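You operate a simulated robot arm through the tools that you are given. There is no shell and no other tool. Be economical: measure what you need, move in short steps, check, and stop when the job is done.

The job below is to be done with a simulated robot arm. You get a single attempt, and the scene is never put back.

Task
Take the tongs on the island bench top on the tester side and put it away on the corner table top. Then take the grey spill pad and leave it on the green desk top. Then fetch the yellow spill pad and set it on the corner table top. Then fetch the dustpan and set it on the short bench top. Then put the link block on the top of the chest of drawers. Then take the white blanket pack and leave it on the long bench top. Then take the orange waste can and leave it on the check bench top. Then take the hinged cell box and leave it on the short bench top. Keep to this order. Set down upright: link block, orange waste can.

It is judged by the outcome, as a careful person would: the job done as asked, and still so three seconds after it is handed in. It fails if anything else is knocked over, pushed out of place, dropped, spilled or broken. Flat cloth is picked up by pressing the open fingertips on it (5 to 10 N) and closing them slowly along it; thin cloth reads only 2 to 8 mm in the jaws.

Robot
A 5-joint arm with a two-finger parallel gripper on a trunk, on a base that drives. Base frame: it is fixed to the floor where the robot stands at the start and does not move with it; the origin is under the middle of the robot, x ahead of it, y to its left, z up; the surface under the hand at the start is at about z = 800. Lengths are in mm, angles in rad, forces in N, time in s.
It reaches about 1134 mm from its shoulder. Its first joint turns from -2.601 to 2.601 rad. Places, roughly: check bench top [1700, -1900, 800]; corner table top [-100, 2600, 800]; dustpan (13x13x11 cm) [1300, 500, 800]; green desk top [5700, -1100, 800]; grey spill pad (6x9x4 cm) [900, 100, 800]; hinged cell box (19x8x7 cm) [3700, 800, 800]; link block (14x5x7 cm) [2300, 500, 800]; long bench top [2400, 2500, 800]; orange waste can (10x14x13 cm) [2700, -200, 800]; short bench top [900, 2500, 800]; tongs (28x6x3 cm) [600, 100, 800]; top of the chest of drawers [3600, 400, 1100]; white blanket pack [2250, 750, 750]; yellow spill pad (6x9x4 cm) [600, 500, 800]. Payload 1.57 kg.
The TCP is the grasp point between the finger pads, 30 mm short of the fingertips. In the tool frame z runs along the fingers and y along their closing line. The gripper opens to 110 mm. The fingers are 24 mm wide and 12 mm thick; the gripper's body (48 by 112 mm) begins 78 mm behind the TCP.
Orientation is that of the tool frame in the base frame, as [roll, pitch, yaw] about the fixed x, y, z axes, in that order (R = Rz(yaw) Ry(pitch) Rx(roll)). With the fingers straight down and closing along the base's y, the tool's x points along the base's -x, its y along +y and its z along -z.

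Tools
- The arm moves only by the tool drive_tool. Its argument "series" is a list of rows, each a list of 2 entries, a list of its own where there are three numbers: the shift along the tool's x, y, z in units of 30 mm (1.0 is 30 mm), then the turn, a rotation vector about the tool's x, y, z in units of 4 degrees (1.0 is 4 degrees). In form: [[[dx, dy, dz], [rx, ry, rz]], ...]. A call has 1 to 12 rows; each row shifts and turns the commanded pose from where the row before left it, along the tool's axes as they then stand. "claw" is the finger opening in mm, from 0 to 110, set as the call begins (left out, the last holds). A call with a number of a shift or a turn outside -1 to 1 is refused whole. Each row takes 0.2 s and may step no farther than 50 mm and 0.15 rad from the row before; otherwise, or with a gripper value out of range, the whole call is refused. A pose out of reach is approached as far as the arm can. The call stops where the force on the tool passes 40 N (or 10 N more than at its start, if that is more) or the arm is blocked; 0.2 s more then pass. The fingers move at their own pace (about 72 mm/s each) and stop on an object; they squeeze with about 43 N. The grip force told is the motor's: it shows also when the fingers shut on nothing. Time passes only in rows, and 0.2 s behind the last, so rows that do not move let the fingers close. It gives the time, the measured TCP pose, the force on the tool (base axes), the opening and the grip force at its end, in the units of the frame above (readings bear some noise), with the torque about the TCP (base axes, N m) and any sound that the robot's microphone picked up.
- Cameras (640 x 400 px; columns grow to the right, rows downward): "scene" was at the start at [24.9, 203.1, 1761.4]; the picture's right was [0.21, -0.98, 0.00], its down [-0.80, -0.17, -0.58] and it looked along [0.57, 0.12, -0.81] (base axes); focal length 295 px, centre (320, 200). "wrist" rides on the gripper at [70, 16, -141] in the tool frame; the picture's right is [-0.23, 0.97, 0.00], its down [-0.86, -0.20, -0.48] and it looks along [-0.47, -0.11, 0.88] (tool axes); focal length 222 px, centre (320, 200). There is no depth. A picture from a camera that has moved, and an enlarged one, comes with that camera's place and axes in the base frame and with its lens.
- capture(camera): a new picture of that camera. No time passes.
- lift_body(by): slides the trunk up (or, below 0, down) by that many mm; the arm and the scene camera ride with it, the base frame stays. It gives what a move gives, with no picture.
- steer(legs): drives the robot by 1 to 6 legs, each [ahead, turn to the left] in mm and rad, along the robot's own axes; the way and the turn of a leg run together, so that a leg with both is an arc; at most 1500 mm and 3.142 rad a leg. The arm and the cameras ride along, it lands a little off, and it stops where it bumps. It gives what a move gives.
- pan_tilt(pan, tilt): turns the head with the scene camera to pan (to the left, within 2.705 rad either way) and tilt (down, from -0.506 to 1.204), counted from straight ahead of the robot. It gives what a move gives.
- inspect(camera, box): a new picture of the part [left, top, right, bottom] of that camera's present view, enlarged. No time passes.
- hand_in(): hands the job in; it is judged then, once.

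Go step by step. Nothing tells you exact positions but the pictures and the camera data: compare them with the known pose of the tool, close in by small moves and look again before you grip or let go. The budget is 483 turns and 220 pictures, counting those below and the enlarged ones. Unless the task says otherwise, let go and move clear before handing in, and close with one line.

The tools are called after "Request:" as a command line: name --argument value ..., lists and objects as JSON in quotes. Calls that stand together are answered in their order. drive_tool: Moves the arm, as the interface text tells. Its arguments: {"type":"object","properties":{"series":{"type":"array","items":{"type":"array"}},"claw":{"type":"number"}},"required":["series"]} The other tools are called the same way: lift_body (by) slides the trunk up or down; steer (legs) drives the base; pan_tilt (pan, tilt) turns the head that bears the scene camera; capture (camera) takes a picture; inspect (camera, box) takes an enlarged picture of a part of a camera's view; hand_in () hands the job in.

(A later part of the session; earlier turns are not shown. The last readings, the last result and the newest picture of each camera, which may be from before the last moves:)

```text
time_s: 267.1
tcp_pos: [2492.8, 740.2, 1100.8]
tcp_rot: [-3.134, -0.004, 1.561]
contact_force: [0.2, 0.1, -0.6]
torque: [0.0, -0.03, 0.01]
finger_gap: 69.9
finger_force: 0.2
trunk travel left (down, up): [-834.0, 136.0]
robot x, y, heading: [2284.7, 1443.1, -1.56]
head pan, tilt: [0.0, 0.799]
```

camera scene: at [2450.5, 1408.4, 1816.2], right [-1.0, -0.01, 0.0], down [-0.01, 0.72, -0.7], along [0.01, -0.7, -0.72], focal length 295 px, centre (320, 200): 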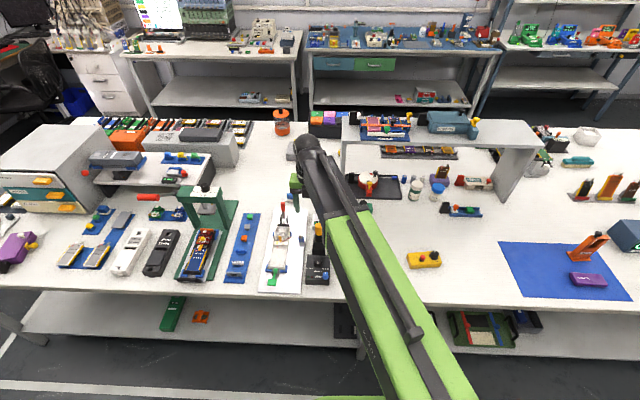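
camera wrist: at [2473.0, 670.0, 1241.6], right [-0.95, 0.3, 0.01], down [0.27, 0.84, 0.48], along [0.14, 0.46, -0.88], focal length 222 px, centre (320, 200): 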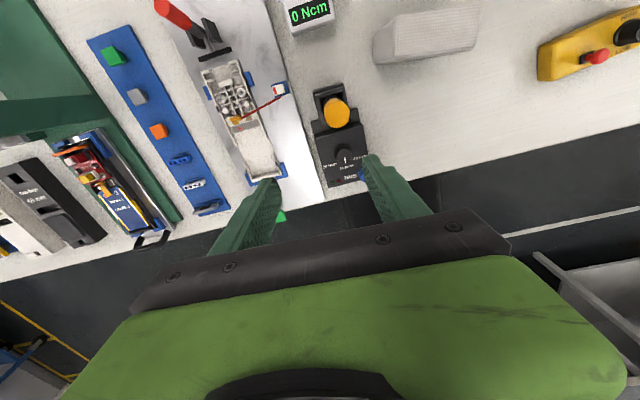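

Request:
drive_tool --series '[[[0, -0.967, 0], [0, 0, 0]], [[0, -0.967, 0], [0, 0, 0]], [[0, -0.967, 0], [0, 0, 0]], [[0, -0.967, 0], [0, 0, 0]], [[0, -0.967, 0], [0, 0, 0]], [[0, -0.967, 0], [0, 0, 0]], [[0, -0.967, 0], [0, 0, 0]]]'

Request:
capture --camera "wrist"

Request:
inspect --camera "scene" --box '[300, 100, 560, 280]'

```text
time_s: 268.8
tcp_pos: [2289.0, 740.6, 1100.7]
tcp_rot: [-3.135, -0.002, 1.564]
contact_force: [0.0, -0.7, -0.1]
torque: [0.01, 0.0, 0.0]
finger_gap: 69.9
finger_force: 0.0
trunk travel left (down, up): [-834.0, 136.0]
robot x, y, heading: [2282.9, 1437.1, -1.558]
head pan, tilt: [0.0, 0.799]
```

```text
158 pictures are left
camera wrist: at [2307.3, 809.1, 1241.9], right [0.97, -0.23, -0.01], down [-0.2, -0.86, 0.48], along [-0.12, -0.46, -0.88], focal length 222 px, centre (320, 200)
```

wrist: 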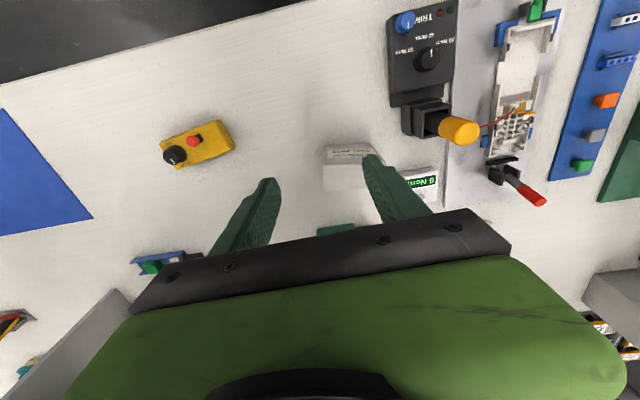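

```text
2.22 times, centred on (430, 190) of scene
camera zoom: at [2450.1, 1408.6, 1816.2], right [-1.0, -0.01, 0.0], down [-0.01, 0.72, -0.7], along [0.01, -0.7, -0.72], focal length 656 px, centre (76, 222)
```

zoom: 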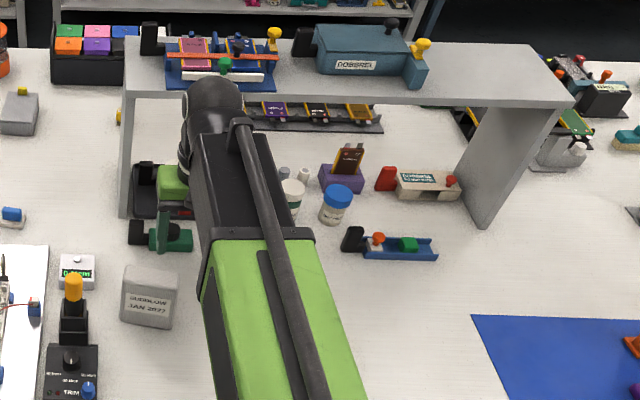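

Request:
steer --legs '[[130, 0]]'

Request:
drive_tool --series '[[[-0.75, 0, 0], [0, 0, 0]], [[-0.75, 0, 0], [0, 0, 0]], [[-0.75, 0, 0], [0, 0, 0]], [[-0.75, 0, 0], [0, 0, 0]]]'

Request:
capture --camera "wrist"

```text
time_s: 270.0
tcp_pos: [2291.1, 608.4, 1099.1]
tcp_rot: [-3.135, -0.005, 1.561]
contact_force: [0.2, -1.0, -0.1]
torque: [0.06, -0.02, 0.02]
finger_gap: 70.1
finger_force: 0.1
trunk travel left (down, up): [-834.0, 136.0]
robot x, y, heading: [2283.6, 1310.8, -1.561]
head pan, tilt: [0.0, 0.799]
```

```text
time_s: 271.0
tcp_pos: [2289.7, 519.9, 1101.1]
tcp_rot: [-3.134, -0.003, 1.562]
contact_force: [-0.8, -0.1, -0.1]
torque: [-0.03, 0.01, 0.01]
finger_gap: 69.9
finger_force: 0.0
trunk travel left (down, up): [-834.0, 136.0]
robot x, y, heading: [2282.4, 1308.3, -1.555]
head pan, tilt: [0.0, 0.799]
```

```text
156 pictures are left
camera wrist: at [2308.0, 587.6, 1241.8], right [0.97, -0.23, -0.01], down [-0.2, -0.86, 0.48], along [-0.12, -0.46, -0.88], focal length 222 px, centre (320, 200)
```

wrist: 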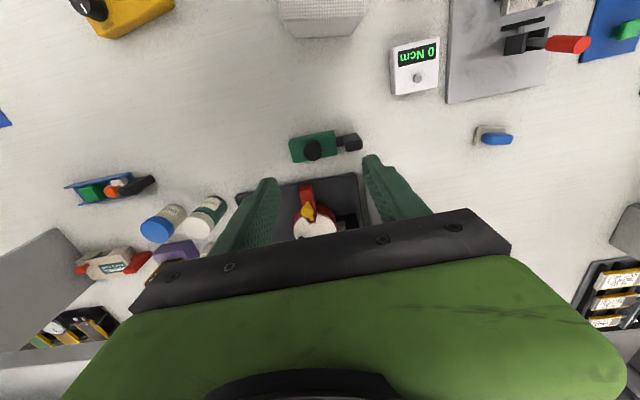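

Request:
inspect --camera "wrist" --box '[260, 100, 400, 200]'

Request:
inspect --camera "scene" --box '[310, 170, 430, 260]'

```text
4.00 times, centred on (330, 150) of wrist
camera zoom: at [2308.0, 587.6, 1241.8], right [0.97, -0.23, -0.01], down [-0.2, -0.86, 0.48], along [-0.12, -0.46, -0.88], focal length 888 px, centre (280, 400)
```

zoom: 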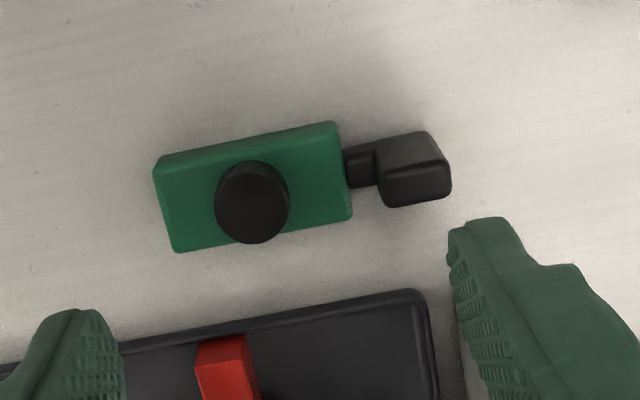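

```text
4.44 times, centred on (370, 215) of scene
camera zoom: at [2452.0, 1276.9, 1816.2], right [-1.0, -0.01, 0.0], down [-0.01, 0.72, -0.7], along [0.01, -0.7, -0.72], focal length 1313 px, centre (98, 133)
```

zoom: 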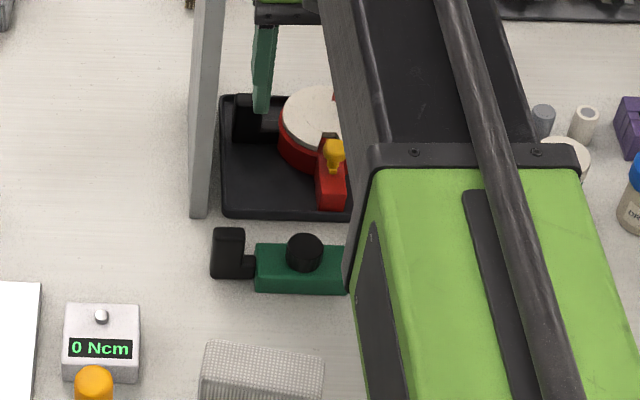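

The link block's green body is centred at (2267, 486), with a 35 mm knob on top. I'll grip the knob, closing along x to stay clear of the shelf.

Request:
drive_tool --series '[[[-0.52, -0.38, 0], [0, 0, 0]], [[-0.52, -0.38, 0], [0, 0, 0]]]'

Request:
lift_body --by -140

Request:
capture --camera "wrist"

Request:
capture --camera "scene"

```text
time_s: 271.6
tcp_pos: [2267.3, 489.2, 1101.2]
tcp_rot: [-3.133, -0.003, 1.564]
contact_force: [-0.1, 0.6, -0.1]
torque: [0.05, -0.02, -0.03]
finger_gap: 69.9
finger_force: 0.1
trunk travel left (down, up): [-834.0, 136.0]
robot x, y, heading: [2279.7, 1308.9, -1.56]
head pan, tilt: [0.0, 0.799]
```

```text
time_s: 273.3
tcp_pos: [2266.9, 490.2, 961.0]
tcp_rot: [-3.134, -0.003, 1.563]
contact_force: [0.7, 0.3, -0.3]
torque: [0.0, 0.02, -0.05]
finger_gap: 69.9
finger_force: 0.0
trunk travel left (down, up): [-694.0, 276.0]
robot x, y, heading: [2284.0, 1308.7, -1.562]
head pan, tilt: [0.0, 0.799]
```

```text
153 pictures are left
camera wrist: at [2285.6, 557.0, 1101.9], right [0.97, -0.23, -0.01], down [-0.2, -0.86, 0.48], along [-0.12, -0.46, -0.88], focal length 222 px, centre (320, 200)
```

wrist: 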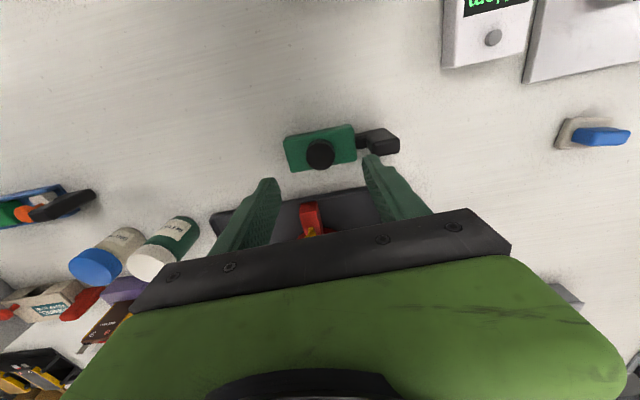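

```text
152 pictures are left
camera scene: at [2451.9, 1277.1, 1676.2], right [-1.0, -0.01, 0.0], down [-0.01, 0.72, -0.7], along [0.01, -0.7, -0.72], focal length 295 px, centre (320, 200)
```

scene: 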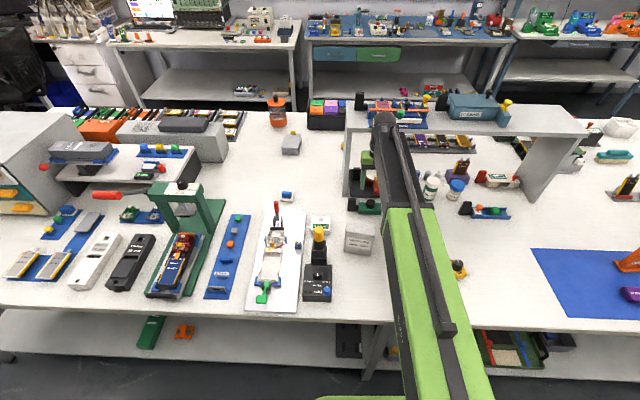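

Request:
drive_tool --series '[[[0, 0, 0], [0, -1, 0]], [[0, 0, 0], [0, -1, 0]]]'

Request:
lift_body --by -55

Request:
capture --camera "wrist"

Request:
inspect --camera "scene" --box '[310, 80, 470, 240]'

```text
time_s: 273.9
tcp_pos: [2267.4, 489.1, 962.7]
tcp_rot: [-3.134, 0.138, 1.565]
contact_force: [0.5, -0.4, -0.3]
torque: [-0.02, 0.01, 0.01]
finger_gap: 69.9
finger_force: 0.0
trunk travel left (down, up): [-694.0, 276.0]
robot x, y, heading: [2285.4, 1309.2, -1.56]
head pan, tilt: [0.0, 0.799]
```

```text
time_s: 274.9
tcp_pos: [2268.1, 487.9, 908.3]
tcp_rot: [-3.135, 0.136, 1.565]
contact_force: [0.9, 0.7, -0.2]
torque: [0.03, 0.03, 0.0]
finger_gap: 70.0
finger_force: 0.1
trunk travel left (down, up): [-639.0, 331.0]
robot x, y, heading: [2281.0, 1311.8, -1.559]
head pan, tilt: [0.0, 0.799]
```

```text
151 pictures are left
camera wrist: at [2286.0, 575.8, 1038.1], right [0.97, -0.23, 0.02], down [-0.2, -0.78, 0.59], along [-0.12, -0.58, -0.81], focal length 222 px, centre (320, 200)
```

wrist: 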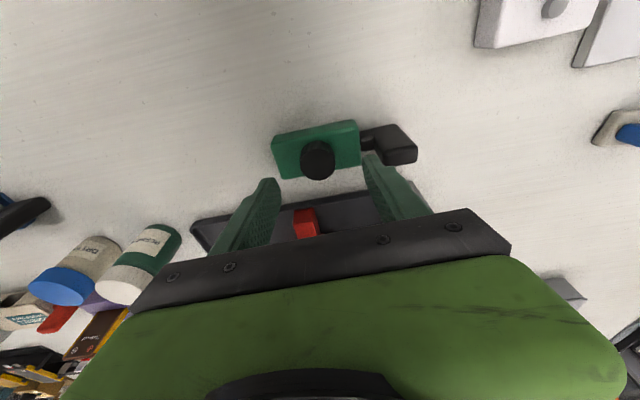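

```text
2.50 times, centred on (390, 160) of scene
camera zoom: at [2451.9, 1277.1, 1621.2], right [-1.0, -0.01, 0.0], down [-0.01, 0.72, -0.7], along [0.01, -0.7, -0.72], focal length 738 px, centre (145, 300)
```

zoom: 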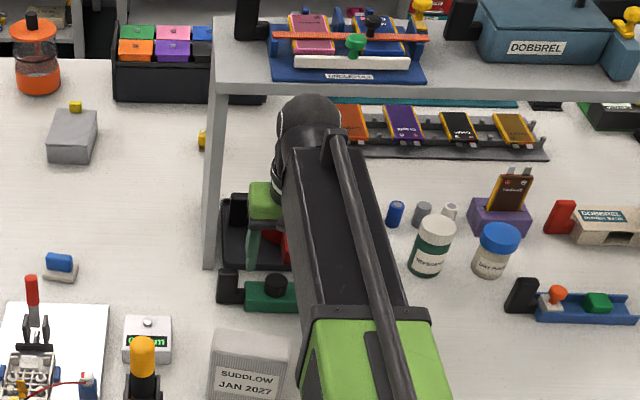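

Request:
drive_tool --series '[[[0.1, 0, 0], [0, 0, 0]]]'

Request:
lift_body --by -30

Request:
lift_body --by -6

Request:
capture --camera "wrist"

```text
time_s: 275.3
tcp_pos: [2268.9, 492.2, 908.1]
tcp_rot: [-3.134, 0.135, 1.564]
contact_force: [-0.7, 0.2, 0.0]
torque: [0.02, 0.05, -0.04]
finger_gap: 69.9
finger_force: 0.1
trunk travel left (down, up): [-639.0, 331.0]
robot x, y, heading: [2284.2, 1306.3, -1.558]
head pan, tilt: [0.0, 0.799]
```

```text
time_s: 276.0
tcp_pos: [2268.1, 491.6, 876.8]
tcp_rot: [-3.135, 0.135, 1.564]
contact_force: [-0.8, 0.3, 0.2]
torque: [0.0, 0.01, 0.0]
finger_gap: 69.9
finger_force: 0.1
trunk travel left (down, up): [-609.0, 361.0]
robot x, y, heading: [2285.0, 1309.3, -1.559]
head pan, tilt: [0.0, 0.799]
```

```text
time_s: 276.6
tcp_pos: [2266.9, 491.8, 871.6]
tcp_rot: [-3.134, 0.136, 1.563]
contact_force: [-0.3, 0.2, 0.3]
torque: [-0.01, 0.03, -0.02]
finger_gap: 70.0
finger_force: 0.2
trunk travel left (down, up): [-603.0, 367.0]
robot x, y, heading: [2281.8, 1312.9, -1.56]
head pan, tilt: [0.0, 0.799]
```

```text
149 pictures are left
camera wrist: at [2286.1, 578.7, 1002.1], right [0.97, -0.23, 0.02], down [-0.2, -0.78, 0.59], along [-0.12, -0.58, -0.81], focal length 222 px, centre (320, 200)
```

wrist: 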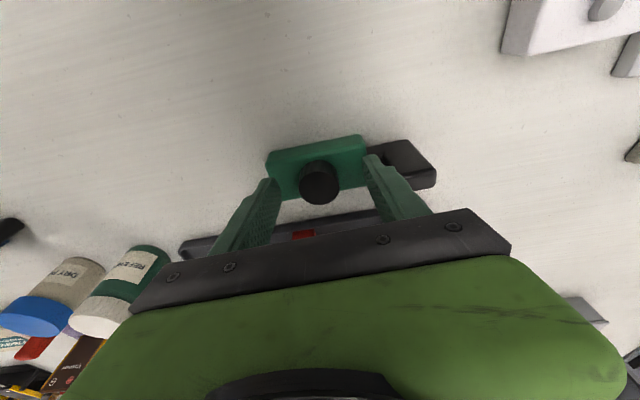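

Request:
drive_tool --series '[[[0, 0, 0], [0, 0, 0]], [[0, 0, 0], [0, 0, 0]], [[0, 0, 0], [0, 0, 0]], [[0, 0, 0], [0, 0, 0]]]' --claw 0

Request:
lift_body --by 15

Request:
capture --camera "wrist"

```text
time_s: 277.6
tcp_pos: [2267.8, 490.8, 872.4]
tcp_rot: [-3.135, 0.135, 1.564]
contact_force: [-0.4, 0.6, 0.3]
torque: [0.02, 0.03, -0.01]
finger_gap: 32.1
finger_force: 40.4
trunk travel left (down, up): [-603.0, 367.0]
robot x, y, heading: [2285.5, 1310.6, -1.555]
head pan, tilt: [0.0, 0.799]
```

```text
time_s: 278.2
tcp_pos: [2268.4, 491.6, 886.9]
tcp_rot: [-3.134, 0.137, 1.563]
contact_force: [-0.1, -0.3, -0.9]
torque: [-0.01, -0.01, -0.01]
finger_gap: 32.2
finger_force: 40.8
trunk travel left (down, up): [-618.0, 352.0]
robot x, y, heading: [2284.6, 1313.0, -1.558]
head pan, tilt: [0.0, 0.799]
```

```text
148 pictures are left
camera wrist: at [2286.2, 578.6, 1017.0], right [0.97, -0.23, 0.02], down [-0.2, -0.78, 0.59], along [-0.12, -0.58, -0.81], focal length 222 px, centre (320, 200)
```

wrist: 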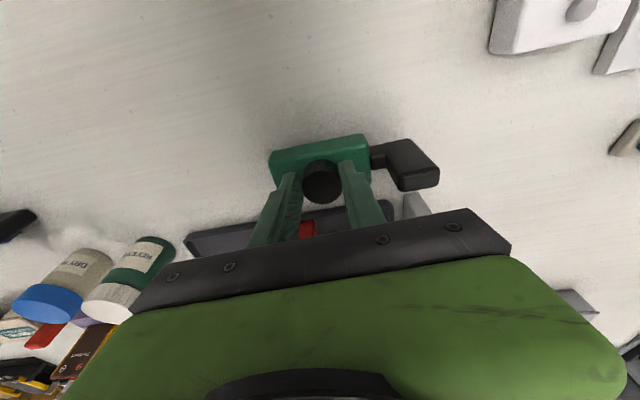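

The link block is held by its knob. I lift it above chest height, retract and drive along the aisle.

Request:
lift_body --by 330

Request:
drive_tool --series '[[[0.95, 0, 0.13], [0, 0, 0]], [[0.95, 0, 0.13], [0, 0, 0]], [[0.95, 0, 0.13], [0, 0, 0]], [[0.95, 0, 0.13], [0, 0, 0]], [[0.95, 0, 0.13], [0, 0, 0]], [[0.95, 0, 0.13], [0, 0, 0]]]'

Request:
capture --camera "wrist"

```text
time_s: 281.4
tcp_pos: [2267.7, 491.7, 1215.8]
tcp_rot: [-3.133, 0.137, 1.565]
contact_force: [0.4, -0.1, -1.6]
torque: [0.0, 0.04, -0.02]
finger_gap: 32.1
finger_force: 40.7
trunk travel left (down, up): [-948.0, 22.0]
robot x, y, heading: [2281.6, 1305.9, -1.557]
head pan, tilt: [0.0, 0.799]
```

```text
time_s: 282.8
tcp_pos: [2268.7, 657.7, 1216.4]
tcp_rot: [-3.136, 0.136, 1.562]
contact_force: [-0.5, 0.0, -1.4]
torque: [0.03, 0.0, -0.02]
finger_gap: 32.3
finger_force: 40.6
out of reach, approached as far as the arm can: row 1, 2, 3, 4, 5, 6
trunk travel left (down, up): [-948.0, 22.0]
robot x, y, heading: [2281.8, 1310.8, -1.56]
head pan, tilt: [0.0, 0.799]
```

```text
147 pictures are left
camera wrist: at [2286.7, 744.8, 1347.3], right [0.97, -0.23, 0.02], down [-0.2, -0.78, 0.59], along [-0.12, -0.58, -0.81], focal length 222 px, centre (320, 200)
```

wrist: 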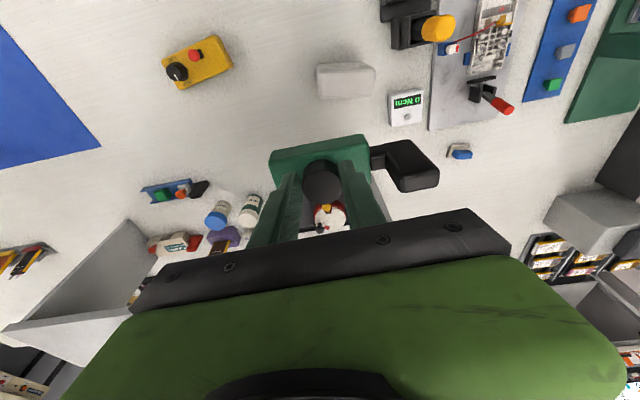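

Request:
steer --legs '[[-40, 0], [0, 1.56], [1258, 0], [0, -1.56]]'

Request:
capture --camera "scene"

Request:
capture --camera "wrist"

```text
time_s: 297.3
tcp_pos: [3512.2, 691.7, 1217.3]
tcp_rot: [-3.133, 0.138, 1.53]
contact_force: [1.7, 0.5, -0.5]
torque: [0.03, 0.11, -0.03]
finger_gap: 32.2
finger_force: 40.9
trunk travel left (down, up): [-948.0, 22.0]
robot x, y, heading: [3513.5, 1342.0, -1.59]
head pan, tilt: [0.0, 0.799]
```

```text
146 pictures are left
camera scene: at [3686.9, 1306.6, 1929.8], right [-1.0, 0.02, 0.0], down [0.01, 0.72, -0.7], along [-0.01, -0.7, -0.72], focal length 295 px, centre (320, 200)
```

scene: 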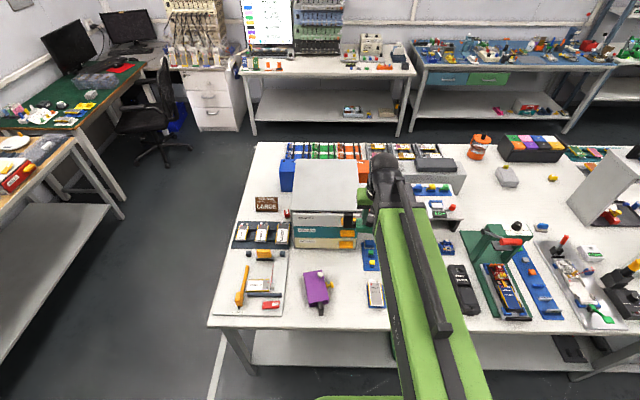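

```text
145 pictures are left
camera wrist: at [3533.6, 777.5, 1347.2], right [0.96, -0.27, 0.02], down [-0.23, -0.77, 0.59], along [-0.14, -0.58, -0.81], focal length 222 px, centre (320, 200)
```

wrist: 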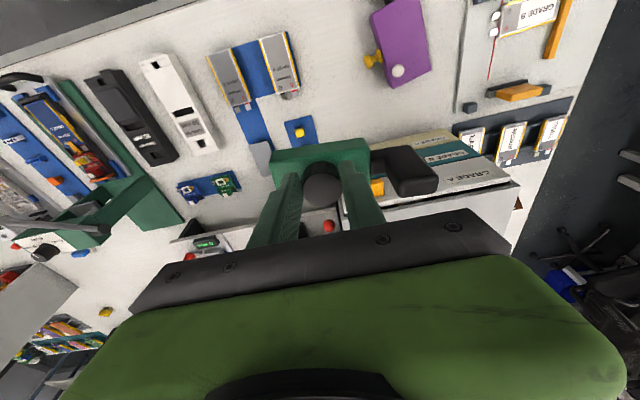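

Request:
inspect --camera "scene" --box '[270, 140, 400, 260]'

```text
3.33 times, centred on (335, 200) of scene
camera zoom: at [3686.9, 1306.6, 1929.8], right [-1.0, 0.02, 0.0], down [0.01, 0.72, -0.7], along [-0.01, -0.7, -0.72], focal length 985 px, centre (270, 200)
```

zoom: 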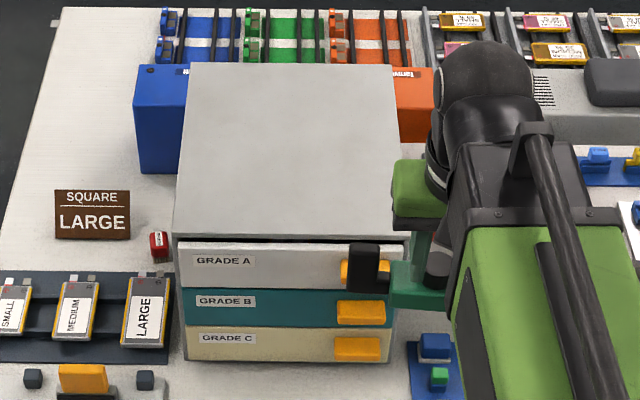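

The chest top measures about z=1061, x 3505–3788, y 190–520. I edge closer and extend the arm over it, watching the height.

Request:
steer --legs '[[60, 0]]'

Request:
drive_tool --series '[[[-0.5, 0.9, 0.07], [0, 0, 0]], [[-0.5, 0.9, 0.07], [0, 0, 0]]]'

```text
time_s: 298.3
tcp_pos: [3484.6, 628.1, 1217.1]
tcp_rot: [-3.135, 0.134, 1.541]
contact_force: [-0.2, -0.6, -1.0]
torque: [0.06, 0.0, 0.0]
finger_gap: 32.2
finger_force: 40.5
trunk travel left (down, up): [-948.0, 22.0]
robot x, y, heading: [3511.9, 1284.3, -1.584]
head pan, tilt: [0.0, 0.799]
```

```text
time_s: 298.9
tcp_pos: [3539.5, 597.1, 1217.0]
tcp_rot: [-3.136, 0.137, 1.542]
contact_force: [0.0, -0.6, -0.4]
torque: [-0.02, -0.04, -0.02]
finger_gap: 31.8
finger_force: 40.7
trunk travel left (down, up): [-948.0, 22.0]
robot x, y, heading: [3507.7, 1283.5, -1.59]
head pan, tilt: [0.0, 0.799]
```

Request:
drive_tool --series '[[[-0.99, 0.53, 0.137], [0, 0, 0]], [[-0.99, 0.53, 0.137], [0, 0, 0]], [[-0.99, 0.53, 0.137], [0, 0, 0]], [[-0.99, 0.53, 0.137], [0, 0, 0]], [[-0.99, 0.53, 0.137], [0, 0, 0]]]'

Request:
capture --camera "wrist"

Request:
capture --camera "scene"

```text
time_s: 300.1
tcp_pos: [3613.3, 447.6, 1215.7]
tcp_rot: [-3.136, 0.136, 1.542]
contact_force: [0.6, -0.1, -0.6]
torque: [0.0, 0.02, 0.02]
finger_gap: 31.9
finger_force: 40.4
trunk travel left (down, up): [-948.0, 22.0]
robot x, y, heading: [3510.8, 1281.9, -1.591]
head pan, tilt: [0.0, 0.799]
```

```text
143 pictures are left
camera wrist: at [3634.7, 532.8, 1346.5], right [0.97, -0.25, 0.02], down [-0.22, -0.78, 0.59], along [-0.13, -0.58, -0.81], focal length 222 px, centre (320, 200)
```

wrist: 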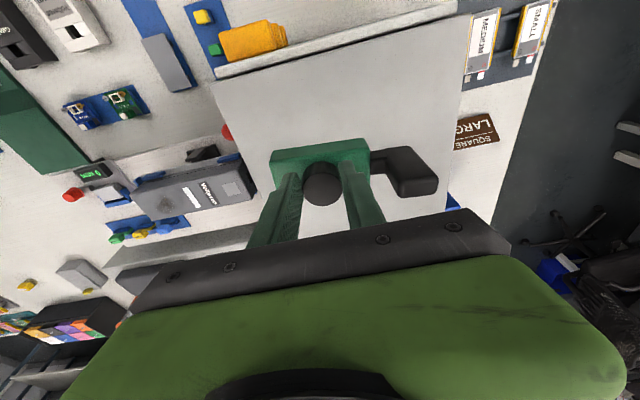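

```text
142 pictures are left
camera scene: at [3678.1, 1244.4, 1930.1], right [-1.0, 0.02, 0.0], down [0.01, 0.72, -0.7], along [-0.01, -0.7, -0.72], focal length 295 px, centre (320, 200)
```

scene: 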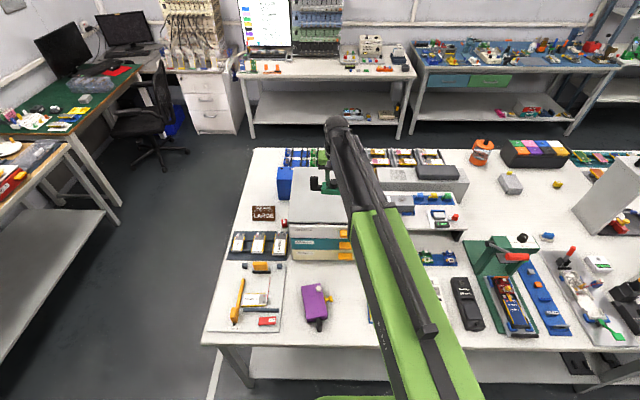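

Request:
lift_body --by -70

Request:
inspect --camera "scene" --box '[250, 140, 400, 260]'

Request:
capture --camera "wrist"

```text
time_s: 301.2
tcp_pos: [3613.6, 447.8, 1147.1]
tcp_rot: [-3.133, 0.136, 1.541]
contact_force: [0.3, 0.5, -0.7]
torque: [0.03, 0.01, -0.05]
finger_gap: 31.9
finger_force: 40.5
trunk travel left (down, up): [-878.0, 92.0]
robot x, y, heading: [3513.5, 1284.9, -1.587]
head pan, tilt: [0.0, 0.799]
```

```text
3.33 times, centred on (325, 200) of scene
camera zoom: at [3677.7, 1245.6, 1860.2], right [-1.0, 0.02, 0.0], down [0.01, 0.72, -0.7], along [-0.01, -0.7, -0.72], focal length 985 px, centre (303, 200)
```

zoom: 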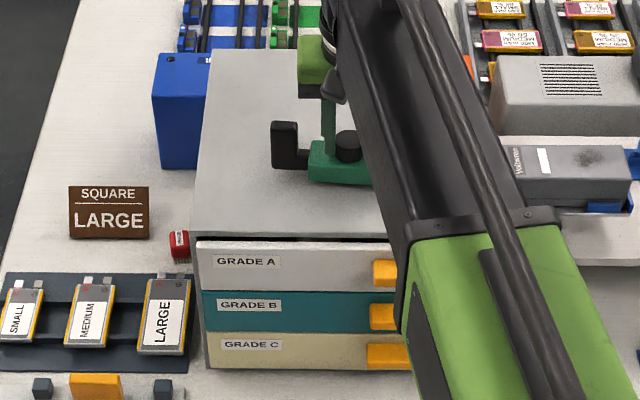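

```text
140 pictures are left
camera wrist: at [3634.1, 534.1, 1277.1], right [0.97, -0.26, 0.02], down [-0.22, -0.78, 0.59], along [-0.13, -0.58, -0.81], focal length 222 px, centre (320, 200)
```

wrist: 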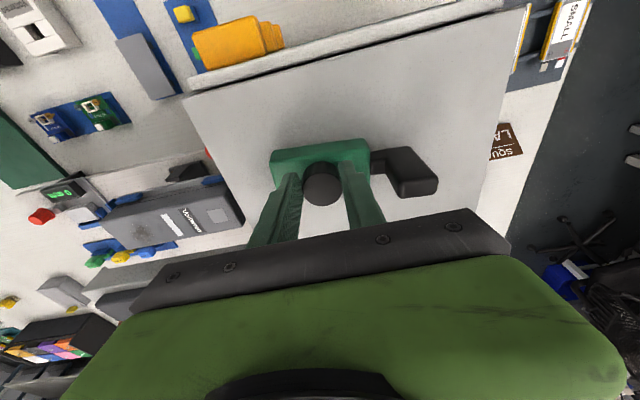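

Request:
lift_body --by -9

Request:
lift_body --by -3

Request:
lift_body --by -3

```text
time_s: 301.8
tcp_pos: [3614.5, 448.5, 1138.7]
tcp_rot: [-3.135, 0.137, 1.542]
contact_force: [-0.1, 0.4, -0.4]
torque: [0.0, -0.02, 0.0]
finger_gap: 31.9
finger_force: 40.3
trunk travel left (down, up): [-869.0, 101.0]
robot x, y, heading: [3503.7, 1281.2, -1.588]
head pan, tilt: [0.0, 0.799]
```

```text
time_s: 302.3
tcp_pos: [3613.8, 448.8, 1136.2]
tcp_rot: [-3.135, 0.138, 1.541]
contact_force: [-1.8, -0.5, 8.3]
torque: [-0.14, -0.26, -0.05]
finger_gap: 32.2
finger_force: 40.8
trunk travel left (down, up): [-866.0, 104.0]
robot x, y, heading: [3511.0, 1280.8, -1.591]
head pan, tilt: [0.0, 0.799]
```

```text
time_s: 302.8
tcp_pos: [3612.8, 448.0, 1135.2]
tcp_rot: [-3.136, 0.142, 1.54]
contact_force: [-0.3, 2.3, 26.6]
torque: [0.23, -0.07, -0.02]
finger_gap: 31.7
finger_force: 40.0
trunk travel left (down, up): [-863.0, 107.0]
robot x, y, heading: [3507.8, 1281.5, -1.581]
head pan, tilt: [0.0, 0.799]
stopped: the force on the tool passed its limit at 42 N (the readings are from after the stop); the commanded pose is now the measured one
```

Request:
lift_body --by 2

Request:
drive_tool --series '[[[0, 0, 0], [0, 0, 0]], [[0, 0, 0], [0, 0, 0]]]' --claw 64

Request:
lift_body --by 90

Request:
capture --camera "wrist"

Request:
inspect --camera "scene" --box '[250, 140, 400, 260]'

```text
time_s: 303.3
tcp_pos: [3614.9, 446.5, 1135.2]
tcp_rot: [-3.134, 0.142, 1.54]
contact_force: [0.2, 3.4, 9.2]
torque: [0.1, 0.03, -0.02]
finger_gap: 31.9
finger_force: 40.2
trunk travel left (down, up): [-865.0, 105.0]
robot x, y, heading: [3509.1, 1280.9, -1.591]
head pan, tilt: [0.0, 0.799]
```

```text
time_s: 303.9
tcp_pos: [3612.8, 445.2, 1133.9]
tcp_rot: [-3.133, 0.142, 1.542]
contact_force: [-0.2, 0.7, 0.1]
torque: [0.01, -0.01, 0.03]
finger_gap: 64.0
finger_force: 0.2
trunk travel left (down, up): [-865.0, 105.0]
robot x, y, heading: [3507.6, 1281.5, -1.589]
head pan, tilt: [0.0, 0.799]
```

```text
time_s: 305.1
tcp_pos: [3613.7, 446.3, 1224.8]
tcp_rot: [-3.135, 0.14, 1.54]
contact_force: [0.0, -1.0, -0.2]
torque: [0.04, 0.0, -0.02]
finger_gap: 63.8
finger_force: 0.0
trunk travel left (down, up): [-955.0, 15.0]
robot x, y, heading: [3505.7, 1283.2, -1.588]
head pan, tilt: [0.0, 0.799]
```

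```text
139 pictures are left
camera wrist: at [3634.2, 533.1, 1354.3], right [0.97, -0.25, 0.03], down [-0.22, -0.77, 0.6], along [-0.13, -0.58, -0.8], focal length 222 px, centre (320, 200)
```

wrist: 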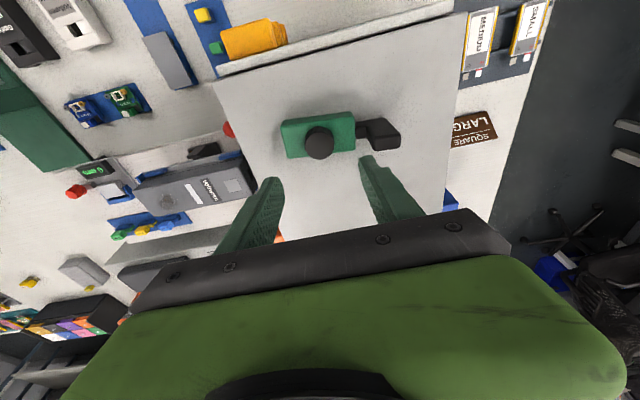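

```text
3.33 times, centred on (325, 200) of scene
camera zoom: at [3677.8, 1245.4, 1937.7], right [-1.0, 0.02, 0.0], down [0.01, 0.72, -0.7], along [-0.01, -0.7, -0.72], focal length 985 px, centre (303, 200)
```

zoom: 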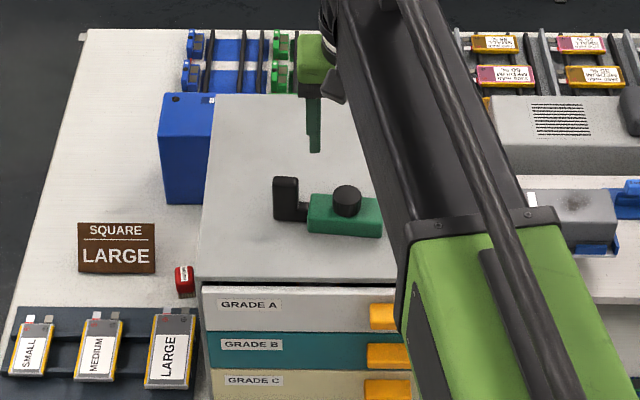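

The link block stands upright on the chest. I retract and go back for the white blanket pack near (2320, 665).

Request:
drive_tool --series '[[[0.95, 0, -0.13], [0, 0, 0]], [[0.95, 0, -0.13], [0, 0, 0]], [[0.95, 0, -0.13], [0, 0, 0]], [[0.95, 0, -0.13], [0, 0, 0]], [[0.95, 0, -0.13], [0, 0, 0]], [[0.95, 0, -0.13], [0, 0, 0]], [[0, 0, 0], [0, 1, 0]], [[0, 0, 0], [0, 1, 0]]]'

Request:
steer --legs '[[-70, 0], [0, 1.59], [-1220, 0], [0, -1.57]]'

Request:
lift_body --by -110

Request:
capture --camera "scene"

Request:
capture --camera "wrist"

```text
time_s: 306.9
tcp_pos: [3619.0, 619.0, 1222.2]
tcp_rot: [-3.135, 0.001, 1.543]
contact_force: [0.3, 0.2, 0.0]
torque: [-0.01, 0.0, 0.01]
finger_gap: 63.8
finger_force: 0.0
trunk travel left (down, up): [-955.0, 15.0]
robot x, y, heading: [3511.7, 1282.3, -1.588]
head pan, tilt: [0.0, 0.799]
```

```text
time_s: 321.3
tcp_pos: [2410.6, 716.0, 1223.1]
tcp_rot: [-3.133, 0.003, 1.546]
contact_force: [0.8, 0.4, 0.0]
torque: [-0.08, 0.05, 0.01]
finger_gap: 64.3
finger_force: 0.0
trunk travel left (down, up): [-955.0, 15.0]
robot x, y, heading: [2260.7, 1377.3, -1.579]
head pan, tilt: [0.0, 0.799]
```

```text
time_s: 322.8
tcp_pos: [2409.8, 714.8, 1112.9]
tcp_rot: [-3.134, 0.002, 1.547]
contact_force: [-0.1, 0.4, -0.2]
torque: [-0.01, 0.02, -0.02]
finger_gap: 64.0
finger_force: 0.0
trunk travel left (down, up): [-845.0, 125.0]
robot x, y, heading: [2261.5, 1378.4, -1.572]
head pan, tilt: [0.0, 0.799]
```

```text
137 pictures are left
camera scene: at [2431.5, 1343.1, 1827.8], right [-1.0, 0.0, 0.0], down [0.0, 0.72, -0.7], along [0.0, -0.7, -0.72], focal length 295 px, centre (320, 200)
```

scene: 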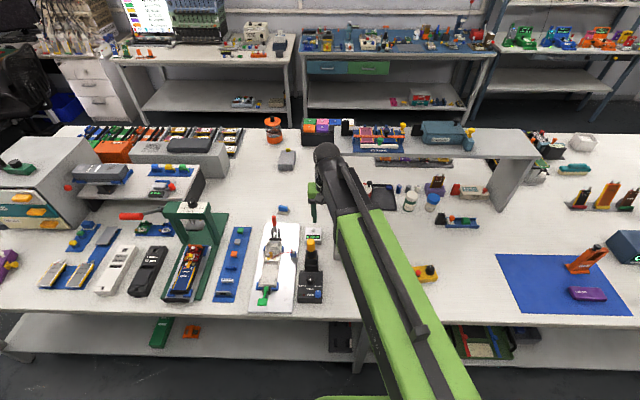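

```text
136 pictures are left
camera wrist: at [2428.6, 782.7, 1253.2], right [0.97, -0.25, -0.01], down [-0.22, -0.85, 0.48], along [-0.13, -0.46, -0.88], focal length 222 px, centre (320, 200)
```

wrist: 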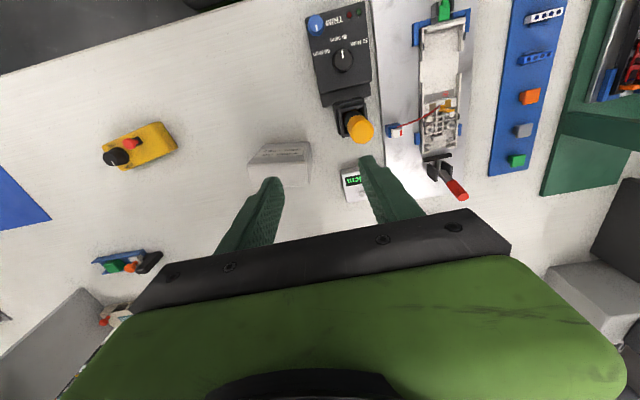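

Request:
drive_tool --series '[[[-0.55, -0.97, 0], [0, 0, 0]], [[-0.55, -0.97, 0], [0, 0, 0]], [[-0.55, -0.97, 0], [0, 0, 0]]]' --claw 100

Request:
inspect --camera "wrist" --box '[240, 60, 440, 200]'

Request:
inspect --camera "scene" --box '[280, 180, 440, 320]'

```text
time_s: 323.6
tcp_pos: [2320.6, 665.8, 1111.2]
tcp_rot: [-3.136, 0.003, 1.546]
contact_force: [0.3, 0.3, -0.2]
torque: [-0.01, -0.05, 0.03]
finger_gap: 99.9
finger_force: 0.0
trunk travel left (down, up): [-845.0, 125.0]
robot x, y, heading: [2265.4, 1374.5, -1.575]
head pan, tilt: [0.0, 0.799]
```

```text
2.86 times, centred on (340, 130) of wrist
camera zoom: at [2339.1, 734.1, 1253.0], right [0.97, -0.25, -0.01], down [-0.22, -0.85, 0.48], along [-0.13, -0.46, -0.88], focal length 635 px, centre (263, 400)
```

zoom: 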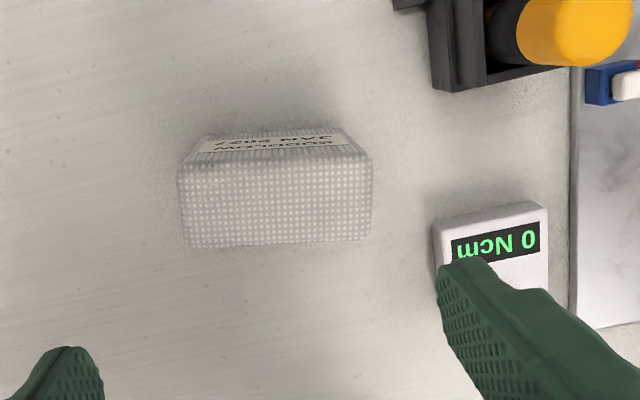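

```text
2.86 times, centred on (360, 250) of scene
camera zoom: at [2430.9, 1342.8, 1827.8], right [-1.0, 0.0, 0.0], down [0.0, 0.72, -0.7], along [0.0, -0.7, -0.72], focal length 844 px, centre (206, 57)
```

zoom: 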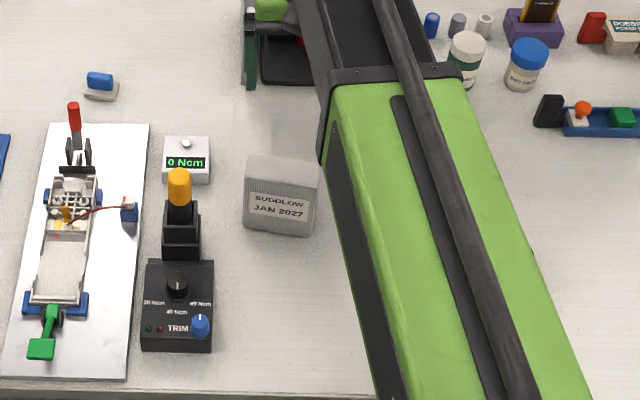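

The pack is a standing pouch about 95×45×110 mm, centred at (2329, 667). I rotate the gripper to close along y.

Request:
drive_tool --series '[[[0, 0, 0], [0, 0, -1]], [[0, 0, 0], [0, 0, -1]], [[0, 0, 0], [0, 0, -1]], [[0, 0, 0], [0, 0, -1]], [[0, 0, 0], [0, 0, -1]], [[0, 0, 0], [0, 0, -1]], [[0, 0, 0], [0, 0, -1]], [[0, 0, 0], [0, 0, -1]], [[0, 0, 0], [0, 0, -1]], [[0, 0, 0], [0, 0, -1]], [[0, 0, 0], [0, 0, -1]], [[0, 0, 0], [0, 0, -1]]]'

Request:
drive_tool --series '[[[0, 0, 0], [0, 0, -1]], [[0, 0, 0], [0, 0, -1]], [[0, 0, 0], [0, 0, -1]], [[0, 0, 0], [0, 0, -1]], [[0, 0, 0], [0, 0, -1]], [[0, 0, 0], [0, 0, -1]], [[0, 0, 0], [0, 0, -1]], [[0, 0, 0], [0, 0, -1]], [[0, 0, 0], [0, 0, -1]], [[0, 0, 0], [0, 0, -1]], [[0, 0, 0], [0, 0, -0.8]]]'

Request:
capture --camera "wrist"

```text
time_s: 326.2
tcp_pos: [2320.9, 667.3, 1111.7]
tcp_rot: [-3.136, -0.003, 2.384]
contact_force: [0.6, 0.3, 0.2]
torque: [0.01, -0.02, 0.02]
finger_gap: 100.1
finger_force: 0.0
trunk travel left (down, up): [-845.0, 125.0]
robot x, y, heading: [2264.8, 1380.3, -1.573]
head pan, tilt: [0.0, 0.799]
```

```text
time_s: 328.6
tcp_pos: [2320.2, 667.5, 1112.2]
tcp_rot: [-3.141, -0.007, 3.139]
contact_force: [-0.4, -0.1, 0.3]
torque: [-0.01, 0.04, 0.03]
finger_gap: 99.8
finger_force: 0.2
trunk travel left (down, up): [-845.0, 125.0]
robot x, y, heading: [2262.9, 1377.9, -1.576]
head pan, tilt: [0.0, 0.799]
```

```text
133 pictures are left
camera wrist: at [2252.3, 682.4, 1253.8], right [0.23, 0.97, 0.0], down [0.86, -0.2, 0.47], along [0.46, -0.11, -0.88], focal length 222 px, centre (320, 200)
```

wrist: 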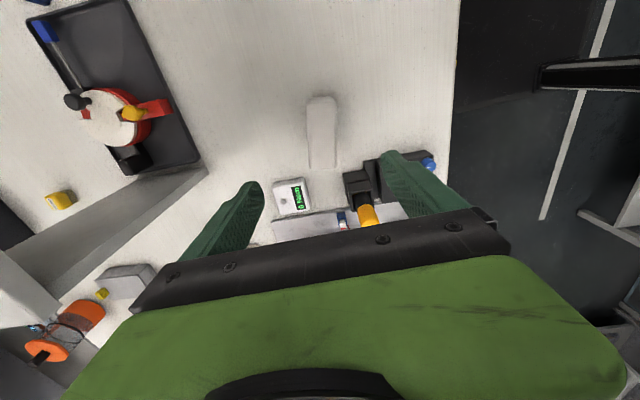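

Request:
drive_tool --series '[[[-0.17, 0, 0], [0, 0, 1]], [[0, 0, 0], [0, 0, 1]], [[0, 0, 0], [0, 0, 0.9]]]' --claw 85

Request:
lift_body --by -150

Request:
capture --camera "wrist"

```text
time_s: 329.4
tcp_pos: [2325.8, 667.1, 1111.5]
tcp_rot: [-3.14, -0.007, 2.933]
contact_force: [-0.5, 0.2, -0.5]
torque: [-0.01, 0.03, 0.01]
finger_gap: 85.1
finger_force: 0.1
trunk travel left (down, up): [-845.0, 125.0]
robot x, y, heading: [2261.9, 1379.4, -1.574]
head pan, tilt: [0.0, 0.799]
```

```text
time_s: 331.1
tcp_pos: [2325.1, 667.3, 962.3]
tcp_rot: [-3.139, -0.007, 2.937]
contact_force: [-0.6, 0.5, -0.4]
torque: [-0.06, 0.0, 0.03]
finger_gap: 84.9
finger_force: 0.2
trunk travel left (down, up): [-695.0, 275.0]
robot x, y, heading: [2264.1, 1375.5, -1.576]
head pan, tilt: [0.0, 0.799]
```

```text
132 pictures are left
camera wrist: at [2262.1, 696.5, 1103.8], right [0.42, 0.91, 0.0], down [0.8, -0.37, 0.47], along [0.43, -0.2, -0.88], focal length 222 px, centre (320, 200)
```

wrist: 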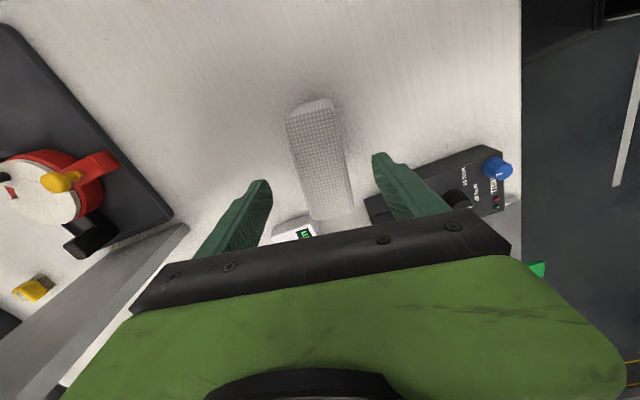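

Request:
lift_body --by -90

Request:
drive_tool --series '[[[0, 0, 0], [0, 0, 0]], [[0, 0, 0], [0, 0, 0]], [[0, 0, 0], [0, 0, 0]], [[0, 0, 0], [0, 0, 0]]]' --claw 0

Request:
lift_body --by 20

Request:
capture --camera "wrist"

```text
time_s: 332.4
tcp_pos: [2325.6, 668.0, 872.7]
tcp_rot: [-3.138, -0.007, 2.936]
contact_force: [-0.1, 0.1, 0.5]
torque: [-0.05, 0.01, 0.0]
finger_gap: 84.9
finger_force: 0.0
trunk travel left (down, up): [-605.0, 365.0]
robot x, y, heading: [2266.4, 1379.3, -1.581]
head pan, tilt: [0.0, 0.799]
```

```text
time_s: 333.4
tcp_pos: [2326.5, 668.7, 872.1]
tcp_rot: [-3.14, -0.007, 2.936]
contact_force: [0.2, 1.7, 1.1]
torque: [0.18, -0.01, 0.07]
finger_gap: 44.9
finger_force: 43.0
trunk travel left (down, up): [-605.0, 365.0]
robot x, y, heading: [2262.9, 1377.0, -1.573]
head pan, tilt: [0.0, 0.799]
```

```text
time_s: 334.0
tcp_pos: [2325.0, 667.2, 891.6]
tcp_rot: [-3.14, -0.007, 2.935]
contact_force: [0.5, -0.4, -4.0]
torque: [0.01, 0.0, 0.01]
finger_gap: 44.9
finger_force: 42.9
trunk travel left (down, up): [-625.0, 345.0]
robot x, y, heading: [2261.4, 1376.6, -1.578]
head pan, tilt: [0.0, 0.799]
```

```text
131 pictures are left
camera wrist: at [2262.2, 696.2, 1033.6], right [0.42, 0.91, 0.0], down [0.8, -0.37, 0.47], along [0.43, -0.2, -0.88], focal length 222 px, centre (320, 200)
```

wrist: 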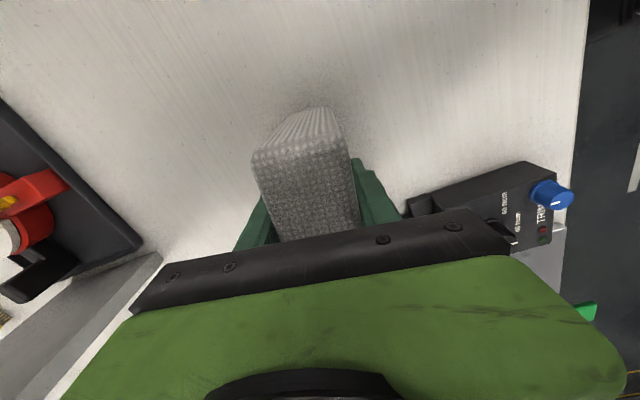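

The pack is held at 45 mm. I lift it and turn toward the long bench.

Request:
lift_body --by 220

Request:
steer --legs '[[0, 3.14]]'

Request:
capture --camera "scene"

```text
time_s: 336.4
tcp_pos: [2325.7, 668.3, 1111.4]
tcp_rot: [-3.139, -0.006, 2.935]
contact_force: [-0.4, -1.2, -3.3]
torque: [-0.01, 0.01, -0.02]
finger_gap: 44.9
finger_force: 43.0
trunk travel left (down, up): [-845.0, 125.0]
robot x, y, heading: [2261.9, 1380.9, -1.577]
head pan, tilt: [0.0, 0.799]
```

```text
time_s: 344.1
tcp_pos: [2195.0, 2089.4, 1112.0]
tcp_rot: [-3.139, -0.007, -0.201]
contact_force: [0.0, -0.4, -3.7]
torque: [-0.04, 0.03, 0.01]
finger_gap: 44.9
finger_force: 42.5
trunk travel left (down, up): [-845.0, 125.0]
robot x, y, heading: [2209.9, 1380.2, 1.56]
head pan, tilt: [0.0, 0.799]
```

```text
130 pictures are left
camera scene: at [2037.7, 1419.0, 1827.7], right [1.0, -0.01, 0.0], down [-0.01, -0.72, -0.7], along [0.01, 0.7, -0.72], focal length 295 px, centre (320, 200)
```

scene: 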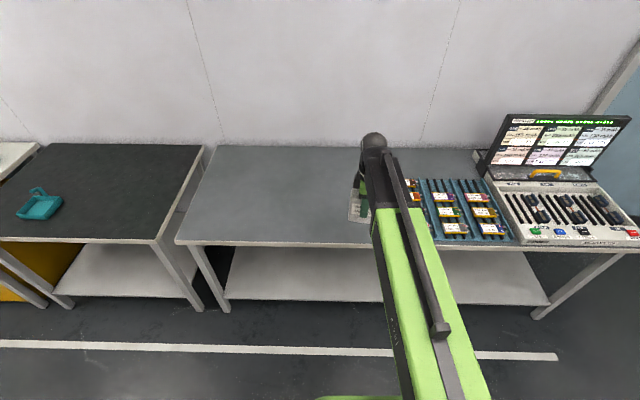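

Request:
steer --legs '[[240, 0]]'

Request:
lift_body --by -215

Request:
capture --camera "wrist"

Request:
capture --camera "scene"

```text
time_s: 345.9
tcp_pos: [2197.7, 2331.3, 1111.4]
tcp_rot: [-3.14, -0.007, -0.201]
contact_force: [0.1, 0.9, -3.4]
torque: [-0.05, 0.0, 0.06]
finger_gap: 45.0
finger_force: 43.6
trunk travel left (down, up): [-845.0, 125.0]
robot x, y, heading: [2209.7, 1617.9, 1.561]
head pan, tilt: [0.0, 0.799]
```

```text
time_s: 348.2
tcp_pos: [2197.4, 2330.4, 896.9]
tcp_rot: [-3.141, -0.006, -0.2]
contact_force: [0.0, -0.1, -3.3]
torque: [-0.01, -0.02, 0.03]
finger_gap: 45.0
finger_force: 42.2
trunk travel left (down, up): [-630.0, 340.0]
robot x, y, heading: [2210.9, 1621.7, 1.559]
head pan, tilt: [0.0, 0.799]
```

```text
129 pictures are left
camera wrist: at [2262.3, 2298.1, 1038.7], right [-0.42, -0.91, 0.0], down [-0.8, 0.37, 0.47], along [-0.43, 0.2, -0.88], focal length 222 px, centre (320, 200)
```

wrist: 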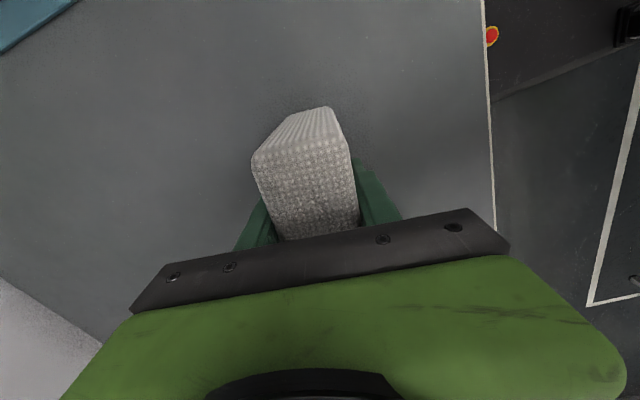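

```text
128 pictures are left
camera scene: at [2040.5, 1658.8, 1612.8], right [1.0, -0.01, 0.0], down [-0.01, -0.72, -0.7], along [0.01, 0.7, -0.72], focal length 295 px, centre (320, 200)
```

scene: 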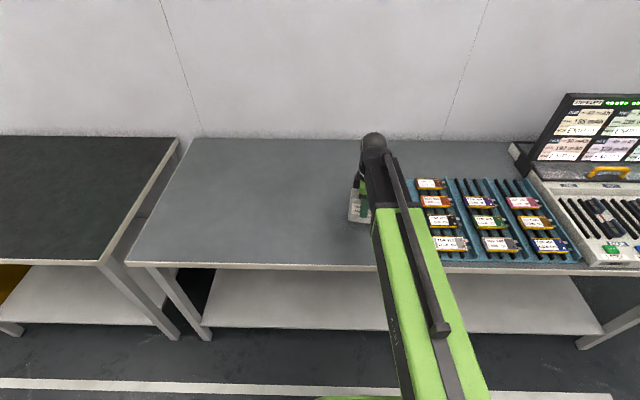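

Clear bench below. I lower in small steps until it touches.

Request:
lift_body --by -20

Request:
lift_body --by -4

Request:
lift_body --by -2

```text
time_s: 348.9
tcp_pos: [2196.8, 2328.8, 877.3]
tcp_rot: [-3.139, -0.008, -0.201]
contact_force: [-0.9, 0.3, -3.2]
torque: [0.01, -0.02, 0.0]
finger_gap: 45.0
finger_force: 43.2
trunk travel left (down, up): [-610.0, 360.0]
robot x, y, heading: [2211.4, 1617.0, 1.56]
head pan, tilt: [0.0, 0.799]
```

```text
time_s: 349.4
tcp_pos: [2199.1, 2330.1, 872.7]
tcp_rot: [-3.14, -0.007, -0.201]
contact_force: [-0.7, 0.0, -2.4]
torque: [-0.02, 0.0, 0.03]
finger_gap: 44.6
finger_force: 43.7
trunk travel left (down, up): [-606.0, 364.0]
robot x, y, heading: [2209.6, 1622.2, 1.558]
head pan, tilt: [0.0, 0.799]
```

```text
time_s: 349.9
tcp_pos: [2197.5, 2329.4, 871.5]
tcp_rot: [-3.136, -0.005, -0.201]
contact_force: [-0.2, 7.4, 18.1]
torque: [-0.02, -0.22, -0.05]
finger_gap: 44.8
finger_force: 43.1
trunk travel left (down, up): [-604.0, 366.0]
robot x, y, heading: [2213.4, 1617.5, 1.56]
head pan, tilt: [0.0, 0.799]
```

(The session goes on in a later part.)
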